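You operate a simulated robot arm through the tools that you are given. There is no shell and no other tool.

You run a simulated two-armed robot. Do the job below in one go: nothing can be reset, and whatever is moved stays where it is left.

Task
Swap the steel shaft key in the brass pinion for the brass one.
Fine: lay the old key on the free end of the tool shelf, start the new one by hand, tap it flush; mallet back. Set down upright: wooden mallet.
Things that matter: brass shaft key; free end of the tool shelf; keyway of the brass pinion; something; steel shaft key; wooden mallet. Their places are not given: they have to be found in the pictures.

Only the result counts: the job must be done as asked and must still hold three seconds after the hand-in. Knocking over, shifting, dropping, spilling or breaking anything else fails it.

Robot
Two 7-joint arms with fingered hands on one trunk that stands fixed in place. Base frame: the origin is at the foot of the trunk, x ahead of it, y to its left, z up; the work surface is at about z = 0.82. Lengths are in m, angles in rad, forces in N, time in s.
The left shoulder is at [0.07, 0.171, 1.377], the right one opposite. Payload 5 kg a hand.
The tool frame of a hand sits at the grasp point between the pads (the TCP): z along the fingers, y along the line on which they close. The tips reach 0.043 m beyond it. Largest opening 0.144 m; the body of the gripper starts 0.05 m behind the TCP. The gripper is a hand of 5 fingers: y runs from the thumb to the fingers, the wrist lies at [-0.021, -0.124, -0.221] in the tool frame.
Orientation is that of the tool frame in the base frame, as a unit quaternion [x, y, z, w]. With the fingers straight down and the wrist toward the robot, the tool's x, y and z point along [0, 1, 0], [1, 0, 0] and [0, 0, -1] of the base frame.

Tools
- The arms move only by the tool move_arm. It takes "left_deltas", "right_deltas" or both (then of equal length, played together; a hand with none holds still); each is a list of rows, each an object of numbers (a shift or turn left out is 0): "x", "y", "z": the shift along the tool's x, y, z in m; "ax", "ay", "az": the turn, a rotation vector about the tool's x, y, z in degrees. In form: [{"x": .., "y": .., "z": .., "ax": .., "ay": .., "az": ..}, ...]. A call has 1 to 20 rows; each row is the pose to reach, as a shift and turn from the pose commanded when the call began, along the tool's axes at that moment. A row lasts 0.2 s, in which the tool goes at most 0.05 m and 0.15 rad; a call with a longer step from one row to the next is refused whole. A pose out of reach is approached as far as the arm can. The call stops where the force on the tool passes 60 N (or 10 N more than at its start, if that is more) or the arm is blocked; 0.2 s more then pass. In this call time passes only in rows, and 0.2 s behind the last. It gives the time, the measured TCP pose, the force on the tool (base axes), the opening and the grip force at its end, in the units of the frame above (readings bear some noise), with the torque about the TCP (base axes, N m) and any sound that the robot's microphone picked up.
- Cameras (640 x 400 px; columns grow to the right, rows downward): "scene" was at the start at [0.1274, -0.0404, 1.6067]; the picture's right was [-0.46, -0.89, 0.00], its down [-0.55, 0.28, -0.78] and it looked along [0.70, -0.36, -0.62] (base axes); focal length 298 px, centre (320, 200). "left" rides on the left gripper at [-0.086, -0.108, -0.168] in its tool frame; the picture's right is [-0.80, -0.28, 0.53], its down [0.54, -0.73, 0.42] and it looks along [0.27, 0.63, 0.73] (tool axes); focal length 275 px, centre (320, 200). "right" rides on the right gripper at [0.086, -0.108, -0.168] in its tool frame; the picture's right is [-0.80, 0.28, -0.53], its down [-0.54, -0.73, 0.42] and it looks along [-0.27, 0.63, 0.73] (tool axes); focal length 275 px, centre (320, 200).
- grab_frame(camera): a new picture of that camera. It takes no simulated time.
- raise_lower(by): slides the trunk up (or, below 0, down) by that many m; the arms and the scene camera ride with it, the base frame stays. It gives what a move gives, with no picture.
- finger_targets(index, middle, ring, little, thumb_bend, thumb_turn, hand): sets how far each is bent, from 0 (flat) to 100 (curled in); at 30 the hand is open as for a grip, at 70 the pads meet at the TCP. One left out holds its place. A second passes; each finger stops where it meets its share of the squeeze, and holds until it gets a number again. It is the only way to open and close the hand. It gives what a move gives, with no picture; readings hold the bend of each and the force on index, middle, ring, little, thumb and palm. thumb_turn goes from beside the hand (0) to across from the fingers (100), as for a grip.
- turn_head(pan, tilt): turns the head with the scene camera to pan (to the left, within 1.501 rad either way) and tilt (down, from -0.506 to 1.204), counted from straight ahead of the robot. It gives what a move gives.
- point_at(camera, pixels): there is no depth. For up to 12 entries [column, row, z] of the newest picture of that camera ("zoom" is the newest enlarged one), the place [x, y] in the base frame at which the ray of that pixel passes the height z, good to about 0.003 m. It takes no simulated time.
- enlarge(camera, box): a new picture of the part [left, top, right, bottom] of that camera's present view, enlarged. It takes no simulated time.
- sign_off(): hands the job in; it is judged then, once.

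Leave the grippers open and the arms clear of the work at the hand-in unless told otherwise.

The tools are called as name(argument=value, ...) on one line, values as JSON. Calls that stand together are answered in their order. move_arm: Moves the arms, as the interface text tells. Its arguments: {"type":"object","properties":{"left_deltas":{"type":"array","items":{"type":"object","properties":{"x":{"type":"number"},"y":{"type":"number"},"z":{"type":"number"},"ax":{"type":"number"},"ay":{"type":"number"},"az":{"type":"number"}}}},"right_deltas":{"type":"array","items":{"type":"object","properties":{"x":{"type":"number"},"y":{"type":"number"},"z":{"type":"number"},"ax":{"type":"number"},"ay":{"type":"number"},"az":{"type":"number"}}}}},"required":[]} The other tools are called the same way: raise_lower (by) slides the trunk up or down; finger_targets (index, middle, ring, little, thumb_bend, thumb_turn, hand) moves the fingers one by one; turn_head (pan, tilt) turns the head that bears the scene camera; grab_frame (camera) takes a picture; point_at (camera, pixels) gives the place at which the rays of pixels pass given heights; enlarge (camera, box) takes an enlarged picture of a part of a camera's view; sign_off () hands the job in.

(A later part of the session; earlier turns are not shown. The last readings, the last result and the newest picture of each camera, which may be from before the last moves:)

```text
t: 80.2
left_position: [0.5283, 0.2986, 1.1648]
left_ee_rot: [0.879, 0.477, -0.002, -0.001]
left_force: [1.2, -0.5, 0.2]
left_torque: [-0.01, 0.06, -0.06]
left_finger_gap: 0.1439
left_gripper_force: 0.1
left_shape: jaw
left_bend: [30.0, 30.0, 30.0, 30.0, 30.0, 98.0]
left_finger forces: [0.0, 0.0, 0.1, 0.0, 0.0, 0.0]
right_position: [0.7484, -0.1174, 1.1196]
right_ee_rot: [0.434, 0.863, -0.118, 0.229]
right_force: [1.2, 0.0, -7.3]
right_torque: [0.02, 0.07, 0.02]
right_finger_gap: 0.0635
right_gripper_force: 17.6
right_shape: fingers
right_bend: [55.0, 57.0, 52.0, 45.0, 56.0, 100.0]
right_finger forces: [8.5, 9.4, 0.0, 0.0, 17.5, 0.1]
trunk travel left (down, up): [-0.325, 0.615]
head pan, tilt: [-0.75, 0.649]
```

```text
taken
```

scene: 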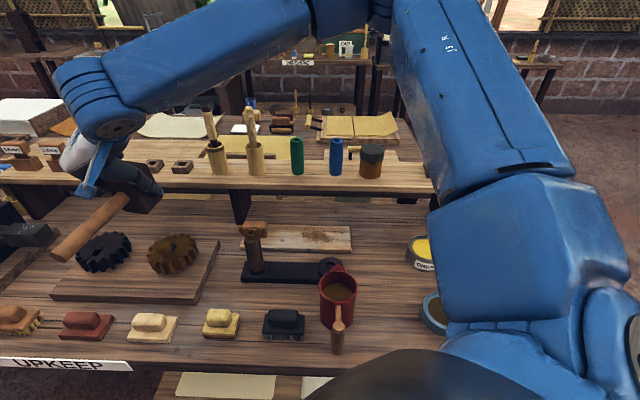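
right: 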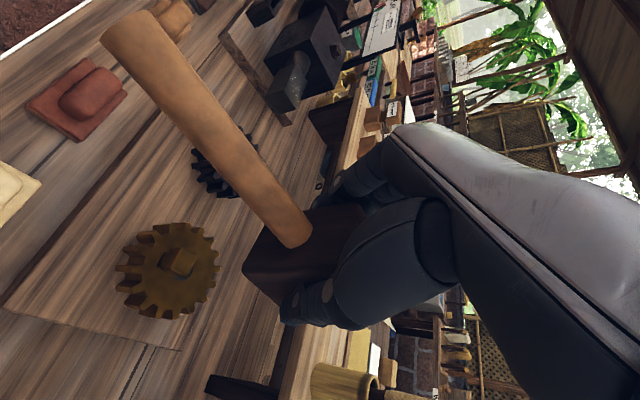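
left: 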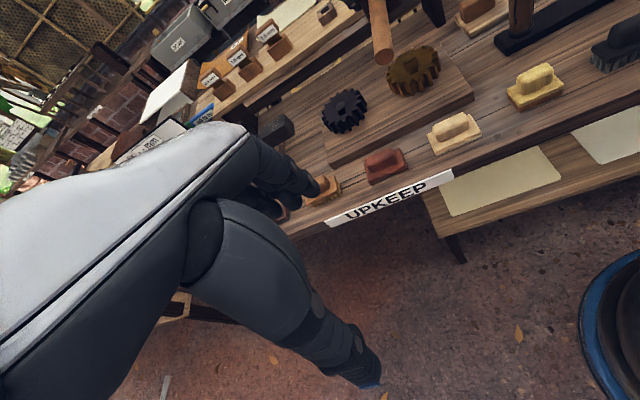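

The mallet is above the pinion. I lower it until its face is about 3 to 4 cm over the key and check the alignment in the views.

move_arm(right_deltas=[{"x": 0.0213, "z": 0.0368}, {"x": 0.0425, "z": 0.0736}])

enlarge(camera="left", box=[365, 20, 461, 100])

enlarge(camera="right", box=[140, 200, 360, 340])

enlarge(camera="scene", box=[60, 160, 236, 280])

```text
t: 80.8
left_position: [0.5278, 0.3013, 1.1646]
left_ee_rot: [0.879, 0.477, -0.001, -0.001]
left_force: [0.4, -0.2, -0.2]
left_torque: [0.03, 0.05, 0.0]
left_finger_gap: 0.1437
left_gripper_force: 0.0
left_shape: jaw
left_bend: [30.0, 30.0, 30.0, 30.0, 30.0, 98.0]
left_finger forces: [0.0, 0.0, 0.0, 0.0, 0.0, 0.0]
right_position: [0.7469, -0.118, 1.0349]
right_ee_rot: [0.434, 0.864, -0.115, 0.23]
right_force: [1.3, -0.2, -5.7]
right_torque: [0.0, 0.06, -0.02]
right_finger_gap: 0.0635
right_gripper_force: 17.6
right_shape: fingers
right_bend: [55.0, 57.0, 52.0, 45.0, 56.0, 100.0]
right_finger forces: [8.5, 9.4, 0.1, 0.0, 17.6, 0.0]
trunk travel left (down, up): [-0.325, 0.615]
head pan, tilt: [-0.75, 0.649]
```

```text
5.00 times, centred on (413, 60) of left
```

zoom: 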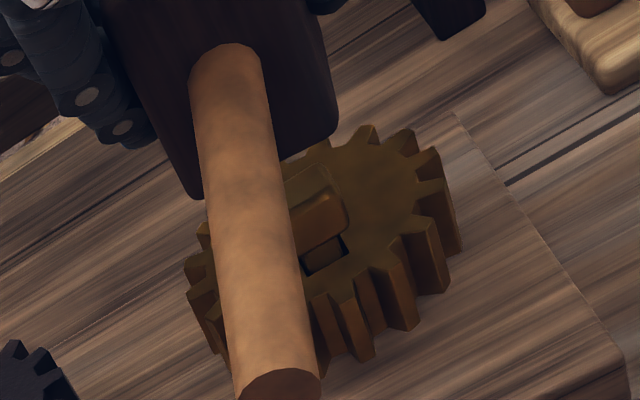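

```text
2.86 times, centred on (250, 270) of right
```

zoom: 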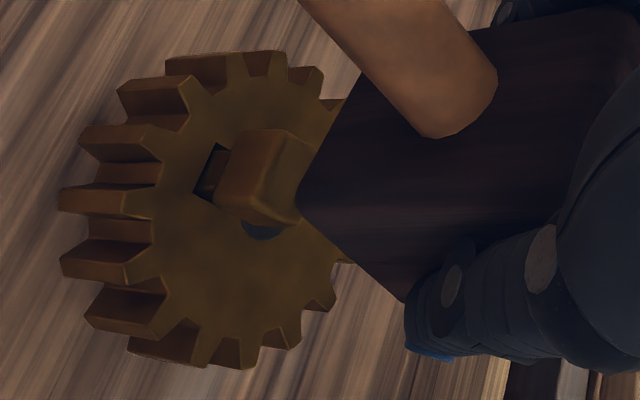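

```text
3.33 times, centred on (148, 220) of scene
```

zoom: 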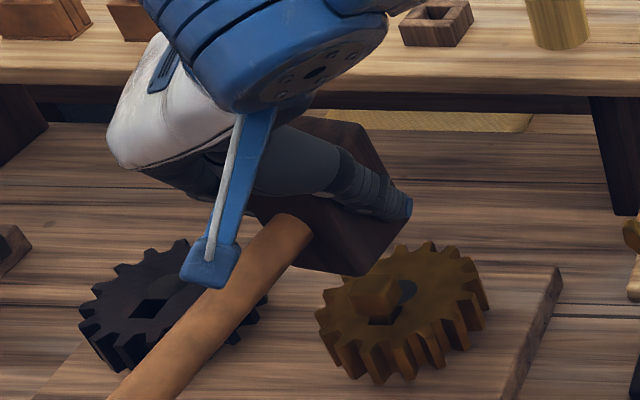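

The key lies about 12 mm right of and 5 mm in front of the face's centre. I shift the mallet to centre it over the key.

move_arm(right_deltas=[{"x": 0.0043, "y": -0.012, "z": -0.0025}])

enlarge(camera="left", box=[365, 20, 461, 100])

enlarge(camera="scene", box=[60, 160, 236, 280])

```text
t: 81.2
left_position: [0.5246, 0.3014, 1.1657]
left_ee_rot: [0.879, 0.477, 0.0, -0.001]
left_force: [-0.7, -0.8, -0.1]
left_torque: [0.02, 0.04, -0.01]
left_finger_gap: 0.1441
left_gripper_force: 0.1
left_shape: jaw
left_bend: [30.0, 30.0, 30.0, 30.0, 30.0, 98.0]
left_finger forces: [0.1, 0.1, 0.0, 0.0, 0.0, 0.1]
right_position: [0.7315, -0.1195, 1.0359]
right_ee_rot: [0.433, 0.863, -0.116, 0.231]
right_force: [0.1, -0.3, -7.2]
right_torque: [0.0, -0.03, -0.02]
right_finger_gap: 0.0635
right_gripper_force: 17.6
right_shape: fingers
right_bend: [55.0, 57.0, 52.0, 45.0, 56.0, 100.0]
right_finger forces: [8.4, 9.5, 0.0, 0.0, 17.9, 0.1]
trunk travel left (down, up): [-0.325, 0.615]
head pan, tilt: [-0.75, 0.649]
```

```text
5.00 times, centred on (413, 60) of left
```

zoom: 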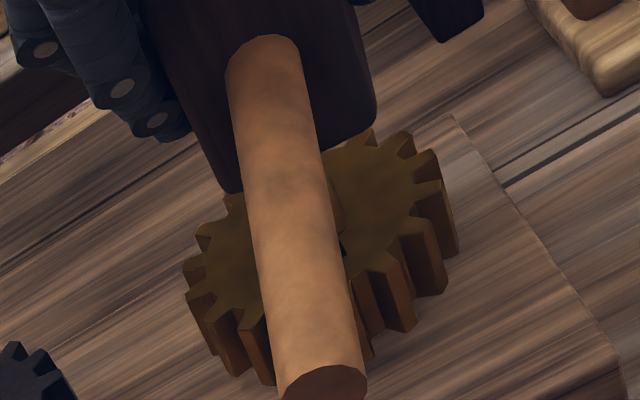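

```text
3.33 times, centred on (148, 220) of scene
```

zoom: 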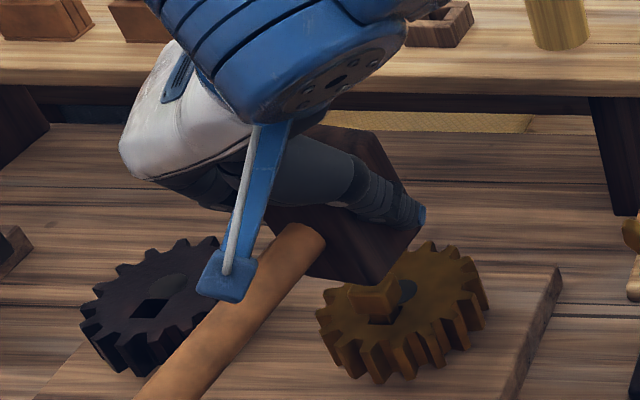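

The face is now roughly centred on the key. I lower it slowly to find the touch height, watching the force (baseline about -7 N).

move_arm(right_deltas=[{"x": 0.005, "z": 0.0087}, {"x": 0.01, "z": 0.0173}, {"x": 0.0135, "z": 0.0234}])

enlarge(camera="scene", box=[80, 180, 224, 280])

enlarge(camera="right", box=[160, 200, 380, 340])

```text
t: 82.0
left_position: [0.5264, 0.302, 1.1664]
left_ee_rot: [0.879, 0.477, -0.001, -0.001]
left_force: [-0.2, 0.4, -0.9]
left_torque: [-0.02, 0.02, 0.0]
left_finger_gap: 0.1439
left_gripper_force: 0.1
left_shape: jaw
left_bend: [30.0, 30.0, 30.0, 30.0, 30.0, 98.0]
left_finger forces: [0.0, 0.1, 0.1, 0.1, 0.0, 0.1]
right_position: [0.7326, -0.1205, 1.0089]
right_ee_rot: [0.433, 0.864, -0.116, 0.231]
right_force: [0.5, -0.3, -7.0]
right_torque: [-0.04, -0.01, -0.03]
right_finger_gap: 0.0638
right_gripper_force: 17.3
right_shape: fingers
right_bend: [55.0, 57.0, 52.0, 45.0, 56.0, 100.0]
right_finger forces: [8.4, 9.5, 0.0, 0.0, 17.7, 0.1]
trunk travel left (down, up): [-0.325, 0.615]
head pan, tilt: [-0.75, 0.649]
```

```text
4.00 times, centred on (152, 230) of scene
```

zoom: 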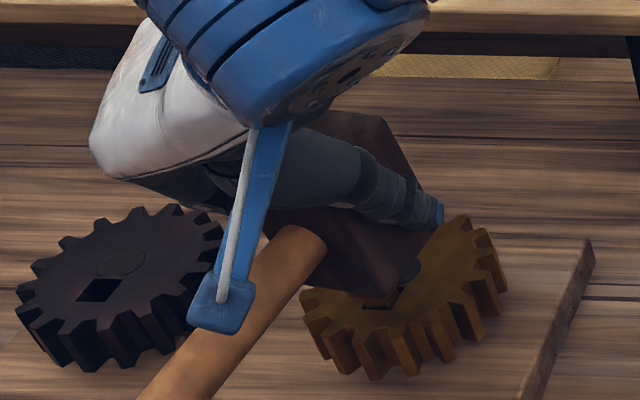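

```text
2.86 times, centred on (270, 270) of right
```

zoom: 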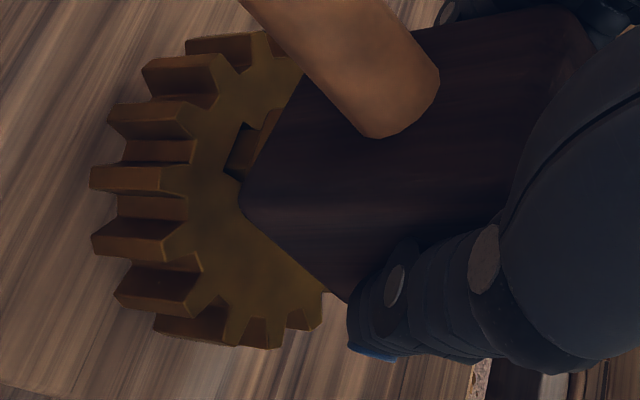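

No contact yet at z 1.009. I continue down in 3 mm steps.

move_arm(right_deltas=[{"x": 0.0015, "z": 0.0026}, {"x": 0.003, "z": 0.0052}, {"x": 0.0045, "z": 0.0078}])

```text
t: 82.8
left_position: [0.524, 0.3006, 1.1674]
left_ee_rot: [0.879, 0.476, 0.0, 0.0]
left_force: [0.2, -1.0, 0.2]
left_torque: [0.02, -0.03, 0.01]
left_finger_gap: 0.1438
left_gripper_force: 0.1
left_shape: jaw
left_bend: [30.0, 30.0, 30.0, 30.0, 30.0, 98.0]
left_finger forces: [0.0, 0.1, 0.1, 0.1, 0.1, 0.0]
right_position: [0.7321, -0.1208, 1.0015]
right_ee_rot: [0.433, 0.863, -0.114, 0.233]
right_force: [-1.3, 0.2, 7.6]
right_torque: [0.1, -0.06, 0.02]
right_finger_gap: 0.0635
right_gripper_force: 18.8
right_shape: fingers
right_bend: [56.0, 57.0, 52.0, 45.0, 56.0, 100.0]
right_finger forces: [9.4, 9.4, 0.0, 0.0, 19.3, 0.1]
trunk travel left (down, up): [-0.325, 0.615]
head pan, tilt: [-0.75, 0.649]
```

Contact: the face rests on the key at TCP z 1.002 (about 15 N), and the key doesn't yield to light pressure. Now a tap: lift 4.5 cm and come down briskly.

move_arm(right_deltas=[{"x": -0.0225, "z": -0.039}, {"x": 0.0015, "z": 0.0026}])

enlarge(camera="right", box=[160, 200, 380, 340])

enlarge(camera="left", box=[365, 20, 461, 100])

```text
t: 83.4
left_position: [0.526, 0.3003, 1.1655]
left_ee_rot: [0.879, 0.477, 0.0, -0.001]
left_force: [1.3, -1.0, 0.3]
left_torque: [0.06, 0.06, 0.01]
left_finger_gap: 0.1437
left_gripper_force: 0.0
left_shape: jaw
left_bend: [30.0, 30.0, 30.0, 30.0, 30.0, 98.0]
left_finger forces: [0.0, 0.0, 0.0, 0.0, 0.0, 0.0]
right_position: [0.7345, -0.1201, 0.9975]
right_ee_rot: [0.433, 0.863, -0.115, 0.232]
right_force: [-1.6, -0.2, 10.3]
right_torque: [0.02, 0.19, -0.04]
right_finger_gap: 0.0639
right_gripper_force: 18.8
right_shape: fingers
right_bend: [56.0, 57.0, 52.0, 45.0, 56.0, 100.0]
right_finger forces: [8.5, 9.3, 0.1, 0.1, 20.2, 0.0]
trunk travel left (down, up): [-0.325, 0.615]
head pan, tilt: [-0.75, 0.649]
```

```text
2.86 times, centred on (270, 270) of right
```

zoom: 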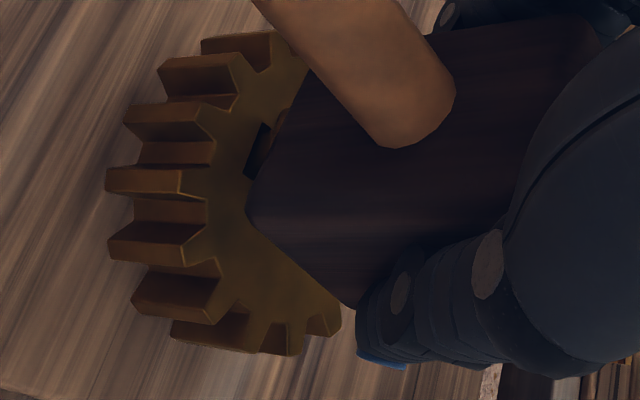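

```text
5.00 times, centred on (413, 60) of left
```

zoom: 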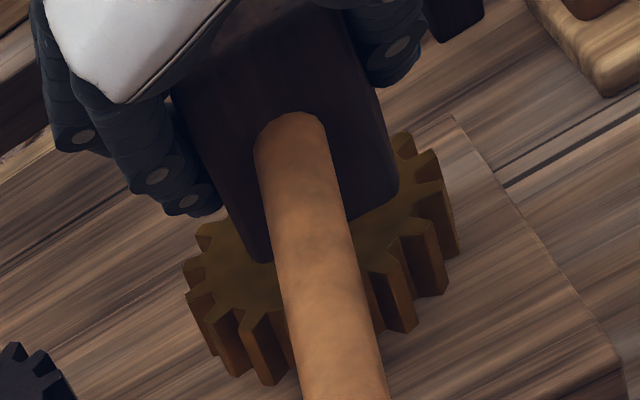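

The TCP went 4 mm lower, but the mallet may also have slid slightly in the grip. I lift it and look at the key.

move_arm(right_deltas=[{"x": -0.0225, "z": -0.039}, {"x": -0.045, "z": -0.078}, {"x": -0.0375, "y": 0.03, "z": -0.082}, {"x": -0.0375, "y": 0.07, "z": -0.082}])

enlarge(camera="scene", box=[136, 225, 200, 265])

enlarge(camera="left", box=[393, 45, 441, 85])

grab_frame(camera="right")

```text
t: 84.4
left_position: [0.5262, 0.3012, 1.1669]
left_ee_rot: [0.879, 0.476, -0.001, 0.0]
left_force: [-0.4, -1.4, -0.2]
left_torque: [0.03, -0.02, 0.01]
left_finger_gap: 0.1438
left_gripper_force: 0.1
left_shape: jaw
left_bend: [30.0, 30.0, 30.0, 30.0, 30.0, 98.0]
left_finger forces: [0.1, 0.0, 0.1, 0.0, 0.0, 0.0]
right_position: [0.7763, -0.0925, 1.091]
right_ee_rot: [0.433, 0.863, -0.116, 0.231]
right_force: [0.3, 0.2, -6.5]
right_torque: [0.02, -0.08, -0.01]
right_finger_gap: 0.0641
right_gripper_force: 16.7
right_shape: fingers
right_bend: [56.0, 57.0, 52.0, 45.0, 56.0, 100.0]
right_finger forces: [8.3, 8.5, 0.0, 0.0, 16.7, 0.0]
right hand out of reach, approached as far as the arm can: row 4
trunk travel left (down, up): [-0.325, 0.615]
head pan, tilt: [-0.75, 0.649]
```

```text
10.00 times, centred on (168, 245) of scene
```

zoom: 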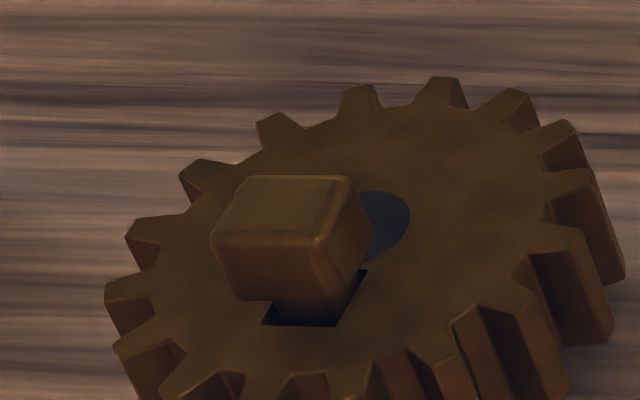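

```text
10.00 times, centred on (417, 65) of left
```

zoom: 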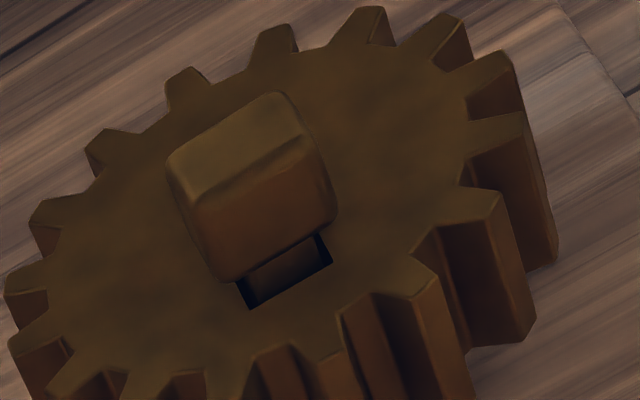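

```text
taken
```

right: 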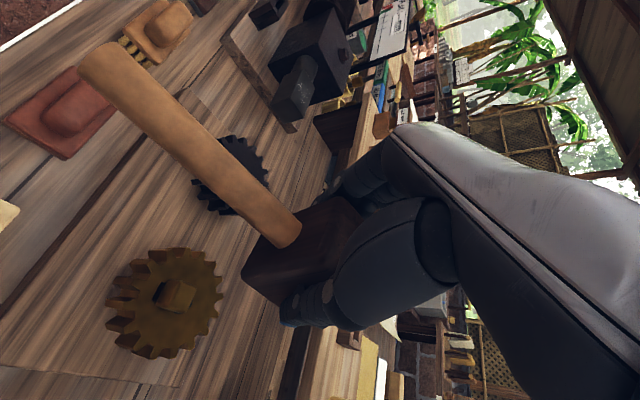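

The tap worked: the key sank about 3 mm. I bring the mallet back over it for further taps.

move_arm(right_deltas=[{"x": 0.002, "y": -0.03, "z": -0.001}, {"x": 0.0034, "y": -0.0518, "z": -0.002}, {"x": 0.0264, "y": -0.0518, "z": 0.0379}])

enlarge(camera="scene", box=[80, 180, 224, 280])

enlarge(camera="left", box=[365, 20, 461, 100])

```text
t: 85.2
left_position: [0.5274, 0.3009, 1.1642]
left_ee_rot: [0.879, 0.478, -0.001, -0.001]
left_force: [0.6, -0.2, -0.6]
left_torque: [-0.01, 0.13, -0.01]
left_finger_gap: 0.1439
left_gripper_force: 0.1
left_shape: jaw
left_bend: [30.0, 30.0, 30.0, 30.0, 30.0, 98.0]
left_finger forces: [0.0, 0.0, 0.1, 0.0, 0.0, 0.1]
right_position: [0.7345, -0.1221, 1.0413]
right_ee_rot: [0.434, 0.863, -0.116, 0.231]
right_force: [2.1, 0.0, -6.0]
right_torque: [0.03, 0.06, -0.04]
right_finger_gap: 0.064
right_gripper_force: 16.6
right_shape: fingers
right_bend: [56.0, 57.0, 52.0, 45.0, 56.0, 100.0]
right_finger forces: [8.3, 8.8, 0.1, 0.0, 16.6, 0.0]
trunk travel left (down, up): [-0.325, 0.615]
head pan, tilt: [-0.75, 0.649]
```

```text
4.00 times, centred on (152, 230) of scene
```

zoom: 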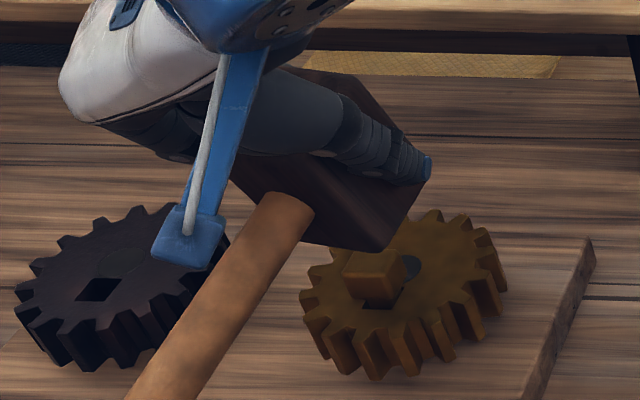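

```text
5.00 times, centred on (413, 60) of left
```

zoom: 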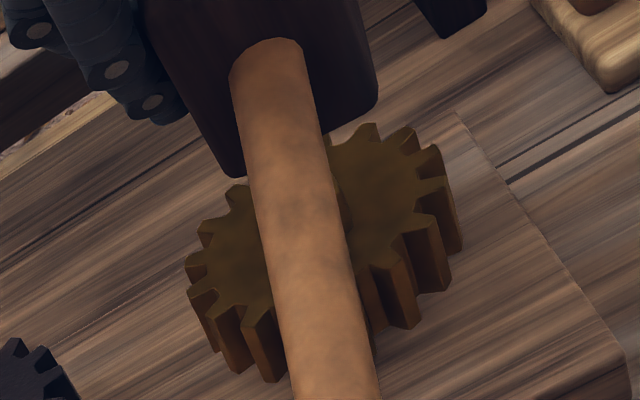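

Well aligned again. I do two brisk taps in a row, ending raised.

move_arm(right_deltas=[{"x": 0.0245, "z": 0.0424}, {"x": 0.0005, "z": 0.0009}, {"x": 0.0253, "z": 0.0438}, {"x": 0.0015, "z": 0.0026}])

enlarge(camera="scene", box=[80, 180, 224, 280])

enlarge(camera="right", box=[140, 200, 360, 340])

```text
t: 86.2
left_position: [0.5229, 0.3006, 1.1664]
left_ee_rot: [0.879, 0.477, 0.001, 0.001]
left_force: [-0.8, 0.1, 0.5]
left_torque: [-0.02, -0.08, 0.0]
left_finger_gap: 0.1438
left_gripper_force: 0.1
left_shape: jaw
left_bend: [30.0, 30.0, 30.0, 30.0, 30.0, 98.0]
left_finger forces: [0.1, 0.1, 0.0, 0.0, 0.1, 0.0]
right_position: [0.7307, -0.1196, 1.0408]
right_ee_rot: [0.434, 0.863, -0.115, 0.231]
right_force: [-2.3, -0.1, -6.7]
right_torque: [-0.06, -0.09, 0.02]
right_finger_gap: 0.0642
right_gripper_force: 17.3
right_shape: fingers
right_bend: [56.0, 57.0, 52.0, 45.0, 56.0, 100.0]
right_finger forces: [8.2, 8.9, 0.1, 0.0, 17.1, 0.0]
trunk travel left (down, up): [-0.325, 0.615]
head pan, tilt: [-0.75, 0.649]
```

```text
4.00 times, centred on (152, 230) of scene
```

zoom: 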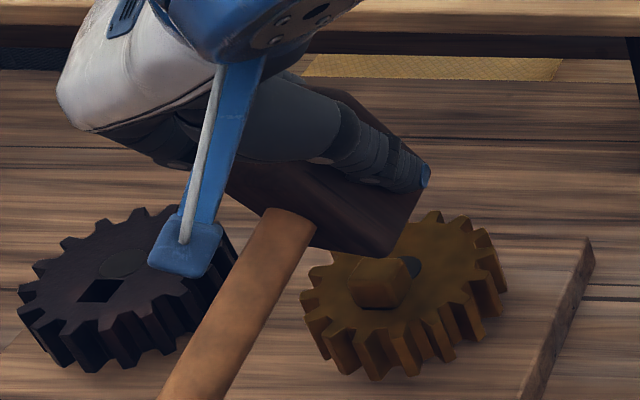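

```text
2.86 times, centred on (250, 270) of right
```

zoom: 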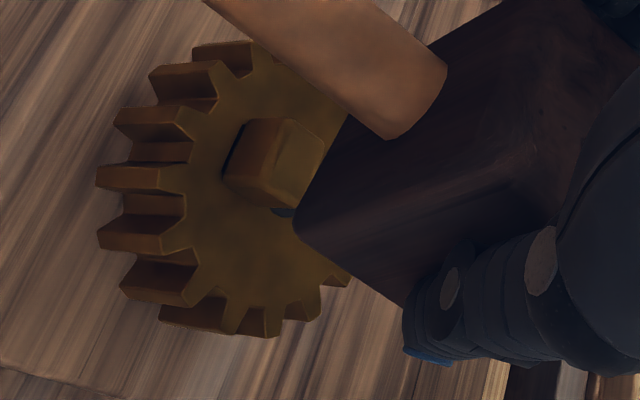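

The key is nearly down, though the mallet has tipped slightly in my grip. I lift and move it aside to inspect the key.

move_arm(right_deltas=[{"x": -0.022, "z": -0.038}, {"x": -0.03, "y": 0.02, "z": -0.055}, {"x": -0.03, "y": 0.045, "z": -0.055}])

enlarge(camera="scene", box=[136, 225, 200, 265])

enlarge(camera="left", box=[393, 45, 441, 85])

grab_frame(camera="right")

grab_frame(camera="scene")

```text
t: 87.0
left_position: [0.5277, 0.3006, 1.1635]
left_ee_rot: [0.879, 0.476, -0.002, -0.001]
left_force: [0.6, 0.6, -0.1]
left_torque: [0.03, 0.08, -0.03]
left_finger_gap: 0.1439
left_gripper_force: 0.0
left_shape: jaw
left_bend: [30.0, 30.0, 30.0, 30.0, 30.0, 98.0]
left_finger forces: [0.0, 0.1, 0.0, 0.0, 0.0, 0.0]
right_position: [0.7713, -0.093, 1.1004]
right_ee_rot: [0.434, 0.864, -0.116, 0.229]
right_force: [1.5, 0.3, -6.5]
right_torque: [0.02, 0.03, -0.01]
right_finger_gap: 0.0639
right_gripper_force: 16.7
right_shape: fingers
right_bend: [56.0, 57.0, 52.0, 45.0, 56.0, 100.0]
right_finger forces: [8.4, 9.0, 0.0, 0.1, 16.8, 0.0]
trunk travel left (down, up): [-0.325, 0.615]
head pan, tilt: [-0.75, 0.649]
```

```text
10.00 times, centred on (168, 245) of scene
```

zoom: 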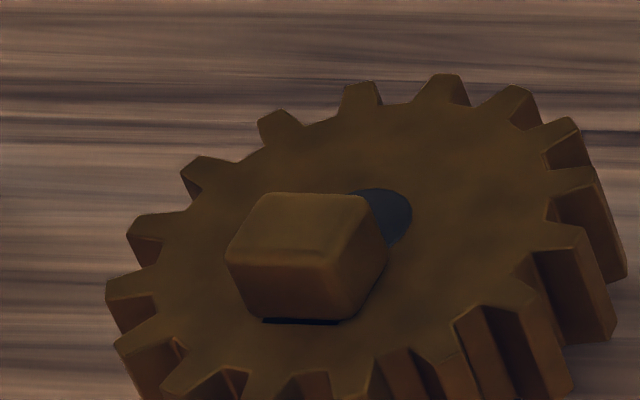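

```text
10.00 times, centred on (417, 65) of left
```

zoom: 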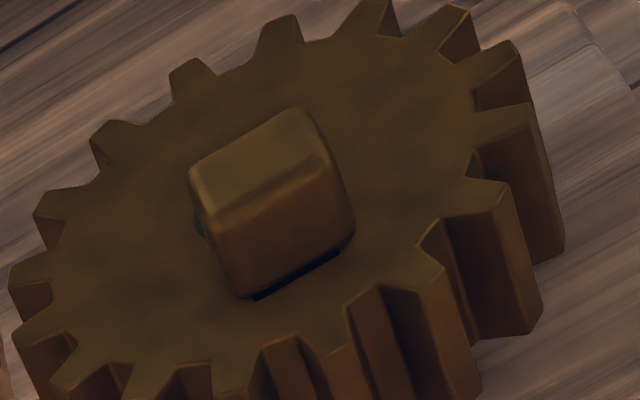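

```text
taken
```

right: 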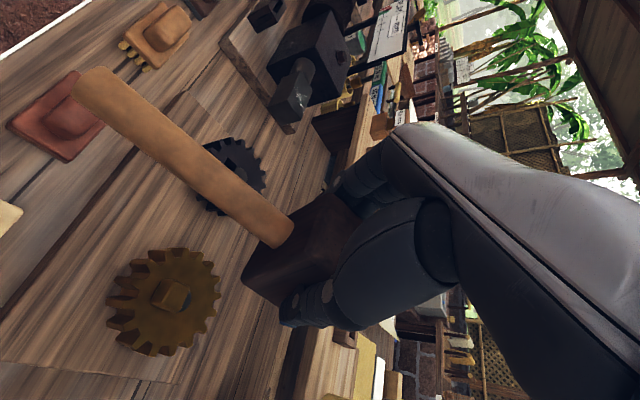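

```text
taken
```

scene: 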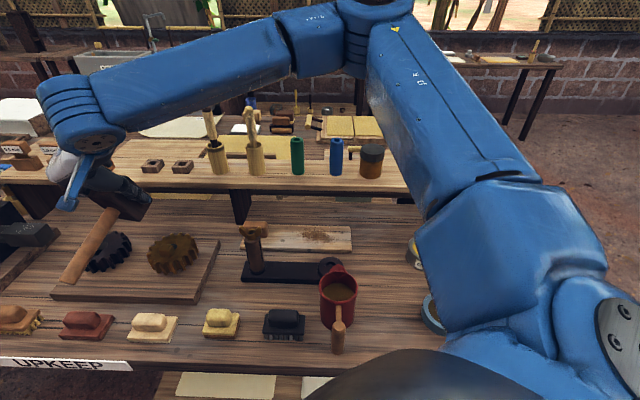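

The key's head is now almost down on the pinion; only a thin dark sliver of the keyway shows. I check how the mallet sits in the hand before the last taps.

enlarge(camera="scene", box=[40, 140, 184, 290])

enlarge(camera="right", box=[60, 60, 380, 340])

grab_frame(camera="left")

```text
2.67 times, centred on (112, 215) of scene
```

zoom: 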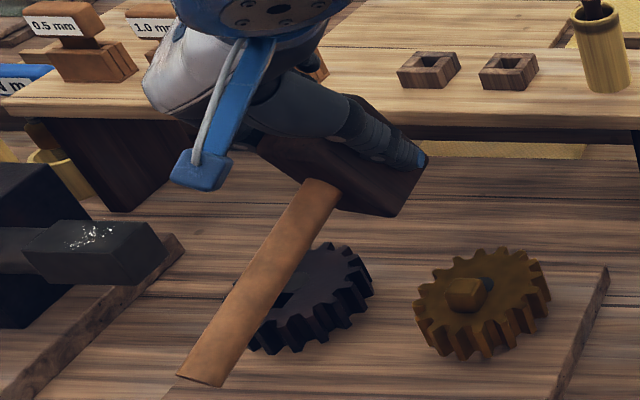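

```text
1.43 times, centred on (220, 200) of right
```

zoom: 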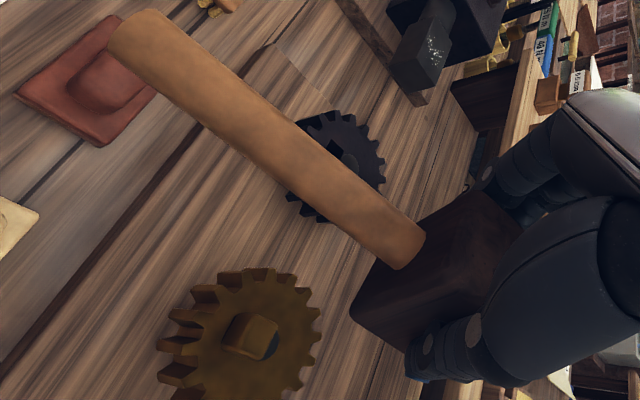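

```text
taken
```

left: 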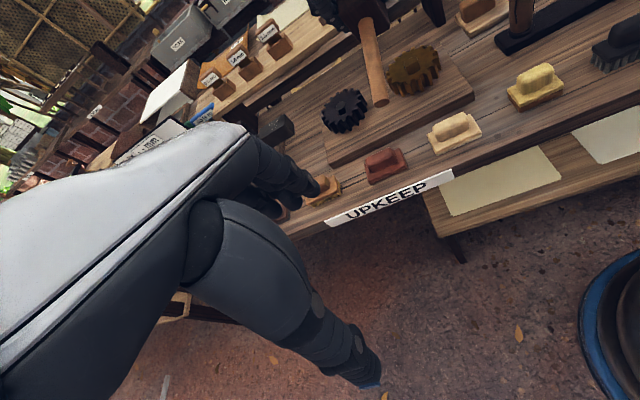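

I triangulate the handle's two ends to learn the mallet's tilt: end at scene (67,279) and right (87,85), root at scene (118,213) and right (279,238).

point_at(camera="scene", pixels=[[67, 279.4, 1.0], [67, 279.4, 1.05], [67, 279.4, 1.1], [117.6, 213.1, 1.05], [117.6, 213.1, 1.1]])

point_at(camera="right", pixels=[[87, 84.5, 1.0], [87, 84.5, 1.05], [87, 84.5, 1.1], [279, 238, 1.05], [279, 238, 1.1]])

enlarge(camera="left", box=[320, 0, 448, 120])

```text
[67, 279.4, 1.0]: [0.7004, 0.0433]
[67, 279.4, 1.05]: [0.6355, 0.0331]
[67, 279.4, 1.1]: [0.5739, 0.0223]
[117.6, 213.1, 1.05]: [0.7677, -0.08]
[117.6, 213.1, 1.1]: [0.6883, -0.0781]
```

```text
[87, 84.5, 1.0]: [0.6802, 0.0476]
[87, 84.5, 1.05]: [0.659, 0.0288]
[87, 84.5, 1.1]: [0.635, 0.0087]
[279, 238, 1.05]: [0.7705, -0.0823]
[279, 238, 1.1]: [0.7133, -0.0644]
```

```text
3.33 times, centred on (384, 60) of left
```

zoom: 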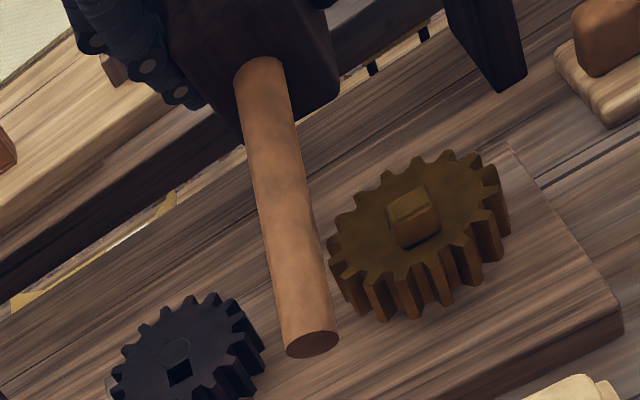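

The mallet's handle end has drooped by about 10°. I turn the hand back by 10° to level it, and bring it above the key again, a little higher than before, with the key more directly under the grip.

move_arm(right_deltas=[{"x": -0.002, "y": -0.021, "z": 0.001, "ay": 5}, {"x": -0.0047, "y": -0.0419, "z": 0.0027, "ay": 10}, {"x": 0.0103, "y": -0.0419, "z": 0.0287, "ay": 10}])

enlarge(camera="scene", box=[60, 160, 220, 280])

enlarge(camera="left", box=[350, 0, 478, 110])

enlarge(camera="right", box=[100, 160, 360, 340])

```text
t: 87.8
left_position: [0.526, 0.3026, 1.1645]
left_ee_rot: [0.879, 0.477, -0.001, 0.001]
left_force: [-0.1, 1.4, 0.0]
left_torque: [-0.04, 0.07, 0.0]
left_finger_gap: 0.144
left_gripper_force: 0.1
left_shape: jaw
left_bend: [30.0, 30.0, 30.0, 30.0, 30.0, 98.0]
left_finger forces: [0.1, 0.0, 0.1, 0.1, 0.0, 0.1]
right_position: [0.7383, -0.1169, 1.0728]
right_ee_rot: [0.44, 0.881, -0.079, 0.155]
right_force: [-0.1, 1.1, -6.8]
right_torque: [-0.11, -0.03, -0.01]
right_finger_gap: 0.0642
right_gripper_force: 16.5
right_shape: fingers
right_bend: [56.0, 57.0, 52.0, 45.0, 56.0, 100.0]
right_finger forces: [8.1, 9.2, 0.0, 0.1, 16.9, 0.0]
trunk travel left (down, up): [-0.325, 0.615]
head pan, tilt: [-0.75, 0.649]
```

```text
3.33 times, centred on (140, 220) of scene
```

zoom: 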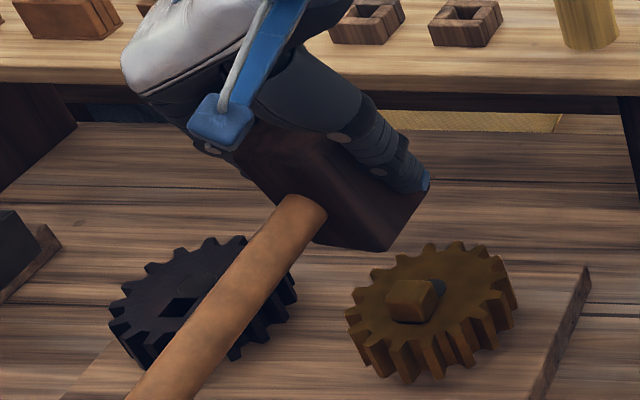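

```text
3.64 times, centred on (414, 55) of left
```

zoom: 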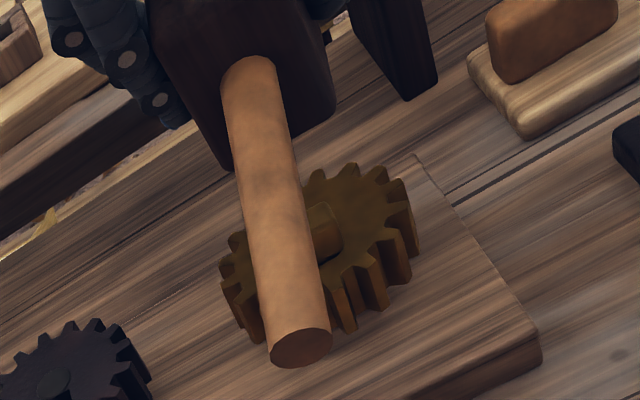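

```text
2.22 times, centred on (230, 250) of right
```

zoom: 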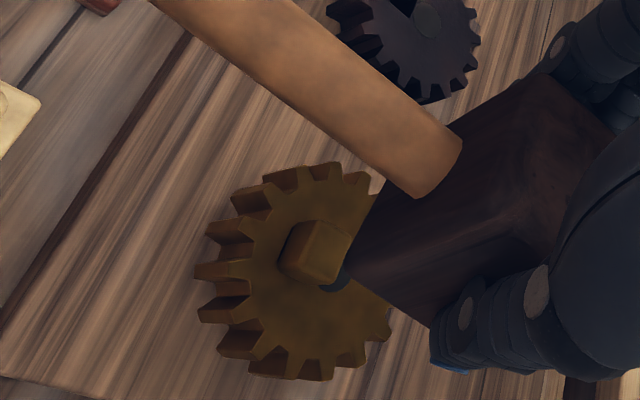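

The mallet looks level now. I lower it to about z 1.02 and check the alignment and height over the key.

move_arm(right_deltas=[{"x": 0.0092, "z": 0.0254}, {"x": 0.0181, "z": 0.0498}])

enlarge(camera="scene", box=[80, 180, 224, 280])

enlarge(camera="left", box=[365, 20, 461, 100])

enlarge(camera="right", box=[160, 200, 380, 340])

```text
t: 88.4
left_position: [0.5263, 0.301, 1.1652]
left_ee_rot: [0.879, 0.477, -0.002, -0.001]
left_force: [1.0, 0.9, 0.5]
left_torque: [0.02, -0.01, -0.02]
left_finger_gap: 0.1438
left_gripper_force: 0.0
left_shape: jaw
left_bend: [30.0, 30.0, 30.0, 30.0, 30.0, 98.0]
left_finger forces: [0.0, 0.0, 0.1, 0.0, 0.0, 0.0]
right_position: [0.7386, -0.1211, 1.018]
right_ee_rot: [0.441, 0.881, -0.078, 0.154]
right_force: [0.1, -0.6, -5.8]
right_torque: [-0.05, 0.0, 0.02]
right_finger_gap: 0.064
right_gripper_force: 17.1
right_shape: fingers
right_bend: [56.0, 57.0, 52.0, 45.0, 56.0, 100.0]
right_finger forces: [8.2, 9.0, 0.1, 0.0, 16.9, 0.0]
trunk travel left (down, up): [-0.325, 0.615]
head pan, tilt: [-0.75, 0.649]
```

```text
4.00 times, centred on (152, 230) of scene
```

zoom: 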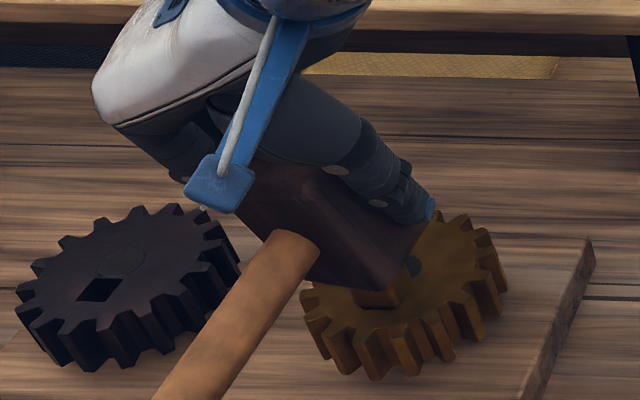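

```text
5.00 times, centred on (413, 60) of left
```

zoom: 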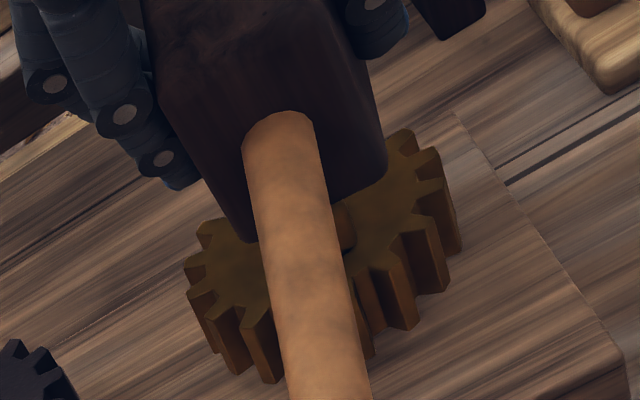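

```text
2.86 times, centred on (270, 270) of right
```

zoom: 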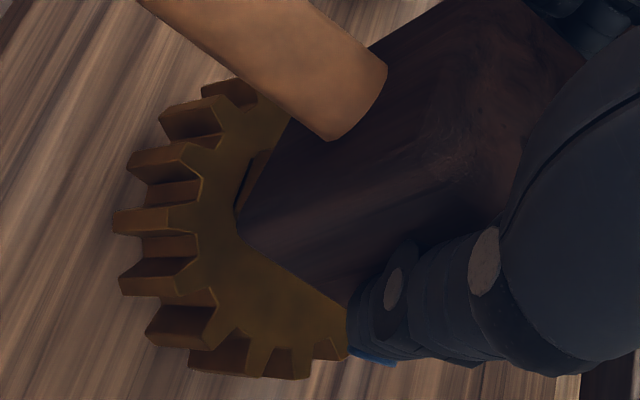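

I take full frames to measure the mallet's tilt once more before striking.

grab_frame(camera="scene")

grab_frame(camera="left")

grab_frame(camera="right")

```text
taken
```

scene: 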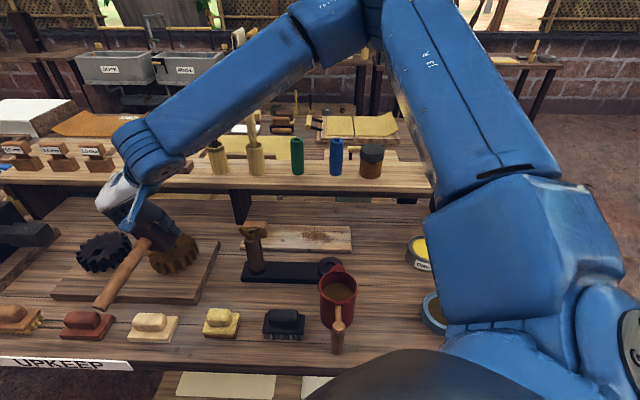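

```text
taken
```

left: 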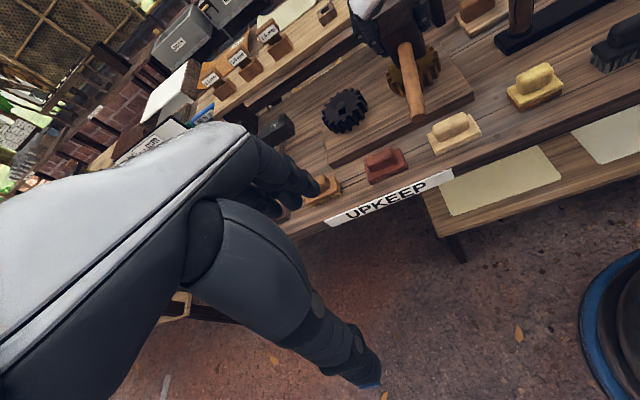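

```text
taken
```

right: 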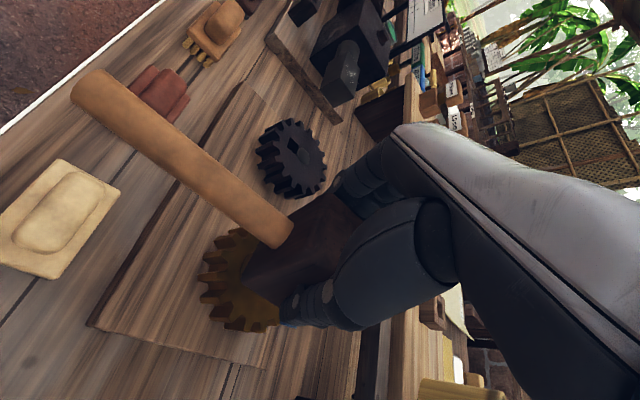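

I cross the rays on the handle's end (scene (103,303), left (414,115)) and root (scene (146,243), left (405,46)).

point_at(camera="scene", pixels=[[103, 302, 0.92], [103, 302, 0.96], [103, 302, 1.0], [146, 243, 0.94], [146, 243, 0.98], [146, 243, 1.02]])

point_at(camera="left", pixels=[[414, 115, 0.92], [414, 115, 0.96], [414, 115, 1.0], [405, 46, 0.94], [405, 46, 0.98], [405, 46, 1.02]])

point_at(camera="right", pixels=[[85, 92, 0.92], [85, 92, 0.96], [85, 92, 1.0], [285, 236, 0.94], [285, 236, 0.98], [285, 236, 1.02]])

```text
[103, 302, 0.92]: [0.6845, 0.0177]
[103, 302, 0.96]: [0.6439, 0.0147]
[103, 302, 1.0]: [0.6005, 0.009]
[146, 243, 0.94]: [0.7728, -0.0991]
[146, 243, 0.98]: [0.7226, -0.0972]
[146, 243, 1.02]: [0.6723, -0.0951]
```

```text
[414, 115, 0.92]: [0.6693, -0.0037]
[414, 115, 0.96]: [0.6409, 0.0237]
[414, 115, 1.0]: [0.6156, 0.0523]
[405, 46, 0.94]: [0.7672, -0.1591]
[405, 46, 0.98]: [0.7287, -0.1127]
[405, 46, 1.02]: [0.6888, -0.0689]
```

```text
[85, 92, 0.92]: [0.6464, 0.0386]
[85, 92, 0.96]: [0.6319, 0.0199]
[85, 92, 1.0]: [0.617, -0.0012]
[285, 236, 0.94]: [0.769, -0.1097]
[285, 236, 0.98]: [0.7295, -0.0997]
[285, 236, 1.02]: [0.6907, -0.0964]
```

The handle end is still about 15° low. I raise the mallet 3 cm and turn the hand another 14° to level it.

move_arm(right_deltas=[{"x": -0.0103, "z": -0.0282, "ay": 7}, {"x": -0.0103, "z": -0.0282, "ay": 14}])

grab_frame(camera="scene")

grab_frame(camera="left")

grab_frame(camera="right")

```text
t: 89.0
left_position: [0.5272, 0.3, 1.1662]
left_ee_rot: [0.879, 0.477, -0.001, -0.001]
left_force: [0.1, -1.0, -1.2]
left_torque: [0.05, 0.06, -0.02]
left_finger_gap: 0.1438
left_gripper_force: 0.0
left_shape: jaw
left_bend: [30.0, 30.0, 30.0, 30.0, 30.0, 98.0]
left_finger forces: [0.0, 0.0, 0.0, 0.0, 0.1, 0.0]
right_position: [0.7359, -0.1224, 1.0489]
right_ee_rot: [0.448, 0.893, -0.024, 0.045]
right_force: [0.3, -0.4, -7.4]
right_torque: [-0.05, -0.04, 0.03]
right_finger_gap: 0.064
right_gripper_force: 16.9
right_shape: fingers
right_bend: [56.0, 57.0, 52.0, 45.0, 56.0, 100.0]
right_finger forces: [8.0, 9.4, 0.0, 0.0, 16.9, 0.1]
trunk travel left (down, up): [-0.325, 0.615]
head pan, tilt: [-0.75, 0.649]
```

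```text
taken
```

scene: 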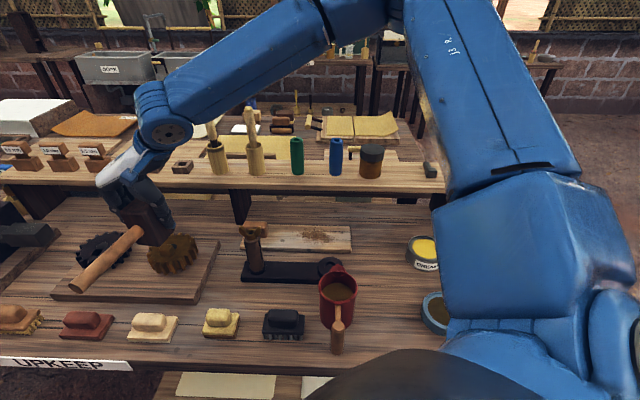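

```text
taken
```

left: 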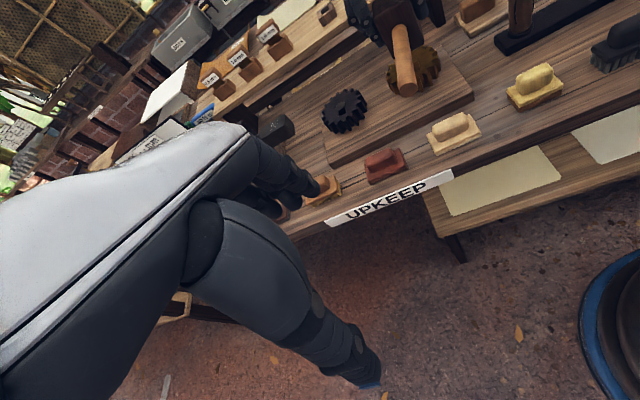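

```text
taken
```

right: 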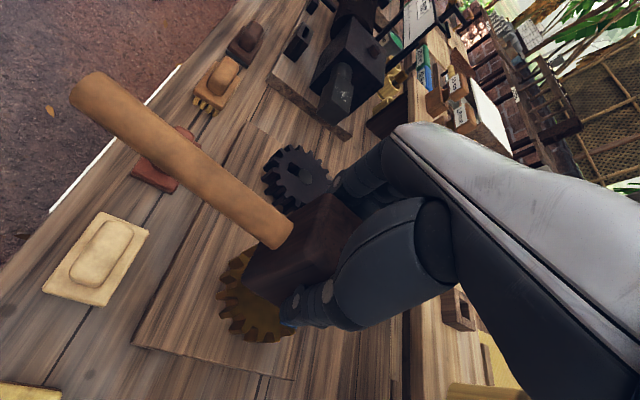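

I zoom in on the mallet in the scene and left views to judge whether it is level now.

enlarge(camera="scene", box=[60, 165, 220, 300])

enlarge(camera="left", box=[345, 0, 473, 110])

point_at(camera="scene", pixels=[[74, 288, 0.98], [74, 288, 1.0], [74, 288, 1.02], [74, 288, 1.04], [138, 231, 1.0], [138, 231, 1.02], [138, 231, 1.04]])

point_at(camera="left", pixels=[[407, 92, 0.98], [407, 92, 1.0], [407, 92, 1.02], [407, 92, 1.04], [399, 30, 1.0], [399, 30, 1.02], [399, 30, 1.04]])

```text
2.96 times, centred on (140, 232) of scene
```

zoom: 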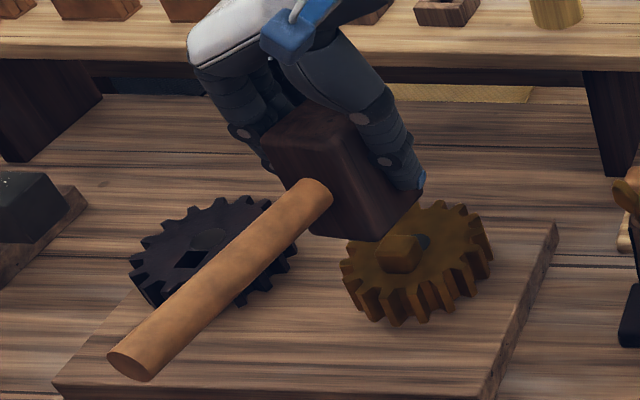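

```text
3.64 times, centred on (409, 55) of left
```

zoom: 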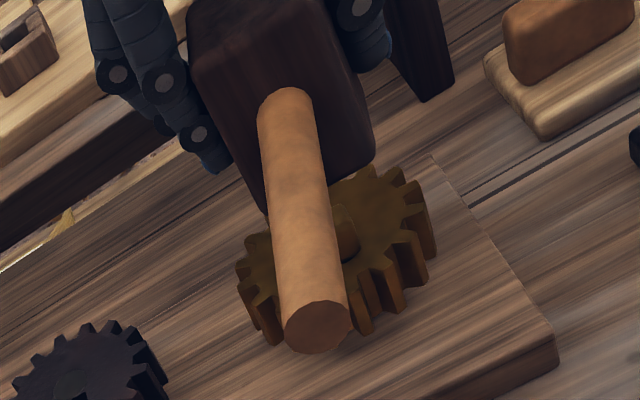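

```text
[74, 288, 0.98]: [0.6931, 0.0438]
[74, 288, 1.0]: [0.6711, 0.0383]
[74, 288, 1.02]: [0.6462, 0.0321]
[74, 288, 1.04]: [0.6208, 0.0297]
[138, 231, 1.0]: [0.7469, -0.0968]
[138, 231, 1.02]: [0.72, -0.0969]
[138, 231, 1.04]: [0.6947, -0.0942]
```

```text
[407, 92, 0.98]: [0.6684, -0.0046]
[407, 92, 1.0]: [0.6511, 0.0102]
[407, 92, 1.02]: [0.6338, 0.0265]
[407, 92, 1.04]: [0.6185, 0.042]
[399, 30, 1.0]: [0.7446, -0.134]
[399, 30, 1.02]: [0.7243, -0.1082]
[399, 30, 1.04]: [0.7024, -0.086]
```

The mallet is level now (within 2°), with its face about 64 mm below the TCP. The key is about 10 mm further back than the face's centre, so I shift 10 mm back and lower 13 mm.

move_arm(right_deltas=[{"x": -0.01, "z": 0.001}, {"x": -0.0087, "z": 0.014}])

enlarge(camera="scene", box=[60, 165, 220, 300])

enlarge(camera="left", box=[345, 0, 473, 110])

```text
t: 89.6
left_position: [0.5266, 0.3013, 1.1655]
left_ee_rot: [0.879, 0.477, -0.001, 0.0]
left_force: [-0.3, 0.3, -0.4]
left_torque: [-0.04, 0.01, -0.03]
left_finger_gap: 0.1439
left_gripper_force: 0.0
left_shape: jaw
left_bend: [30.0, 30.0, 30.0, 30.0, 30.0, 98.0]
left_finger forces: [0.0, 0.0, 0.1, 0.0, 0.0, 0.1]
right_position: [0.7431, -0.1307, 1.037]
right_ee_rot: [0.448, 0.892, -0.024, 0.045]
right_force: [1.1, 0.4, -6.5]
right_torque: [-0.08, -0.07, -0.01]
right_finger_gap: 0.064
right_gripper_force: 16.0
right_shape: fingers
right_bend: [56.0, 57.0, 52.0, 45.0, 56.0, 100.0]
right_finger forces: [8.1, 9.5, 0.1, 0.0, 17.0, 0.0]
trunk travel left (down, up): [-0.325, 0.615]
head pan, tilt: [-0.75, 0.649]
```

```text
2.96 times, centred on (140, 232) of scene
```

zoom: 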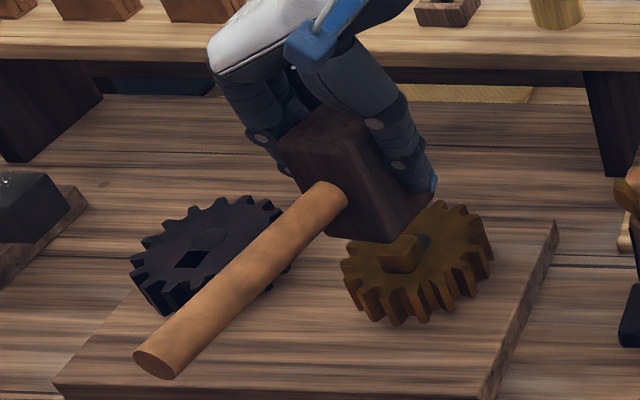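

```text
3.64 times, centred on (409, 55) of left
```

zoom: 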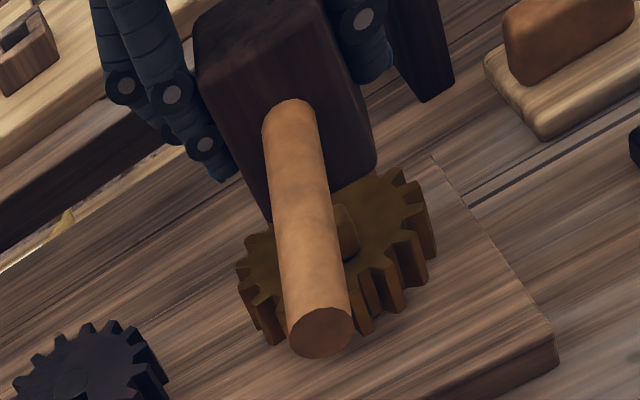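

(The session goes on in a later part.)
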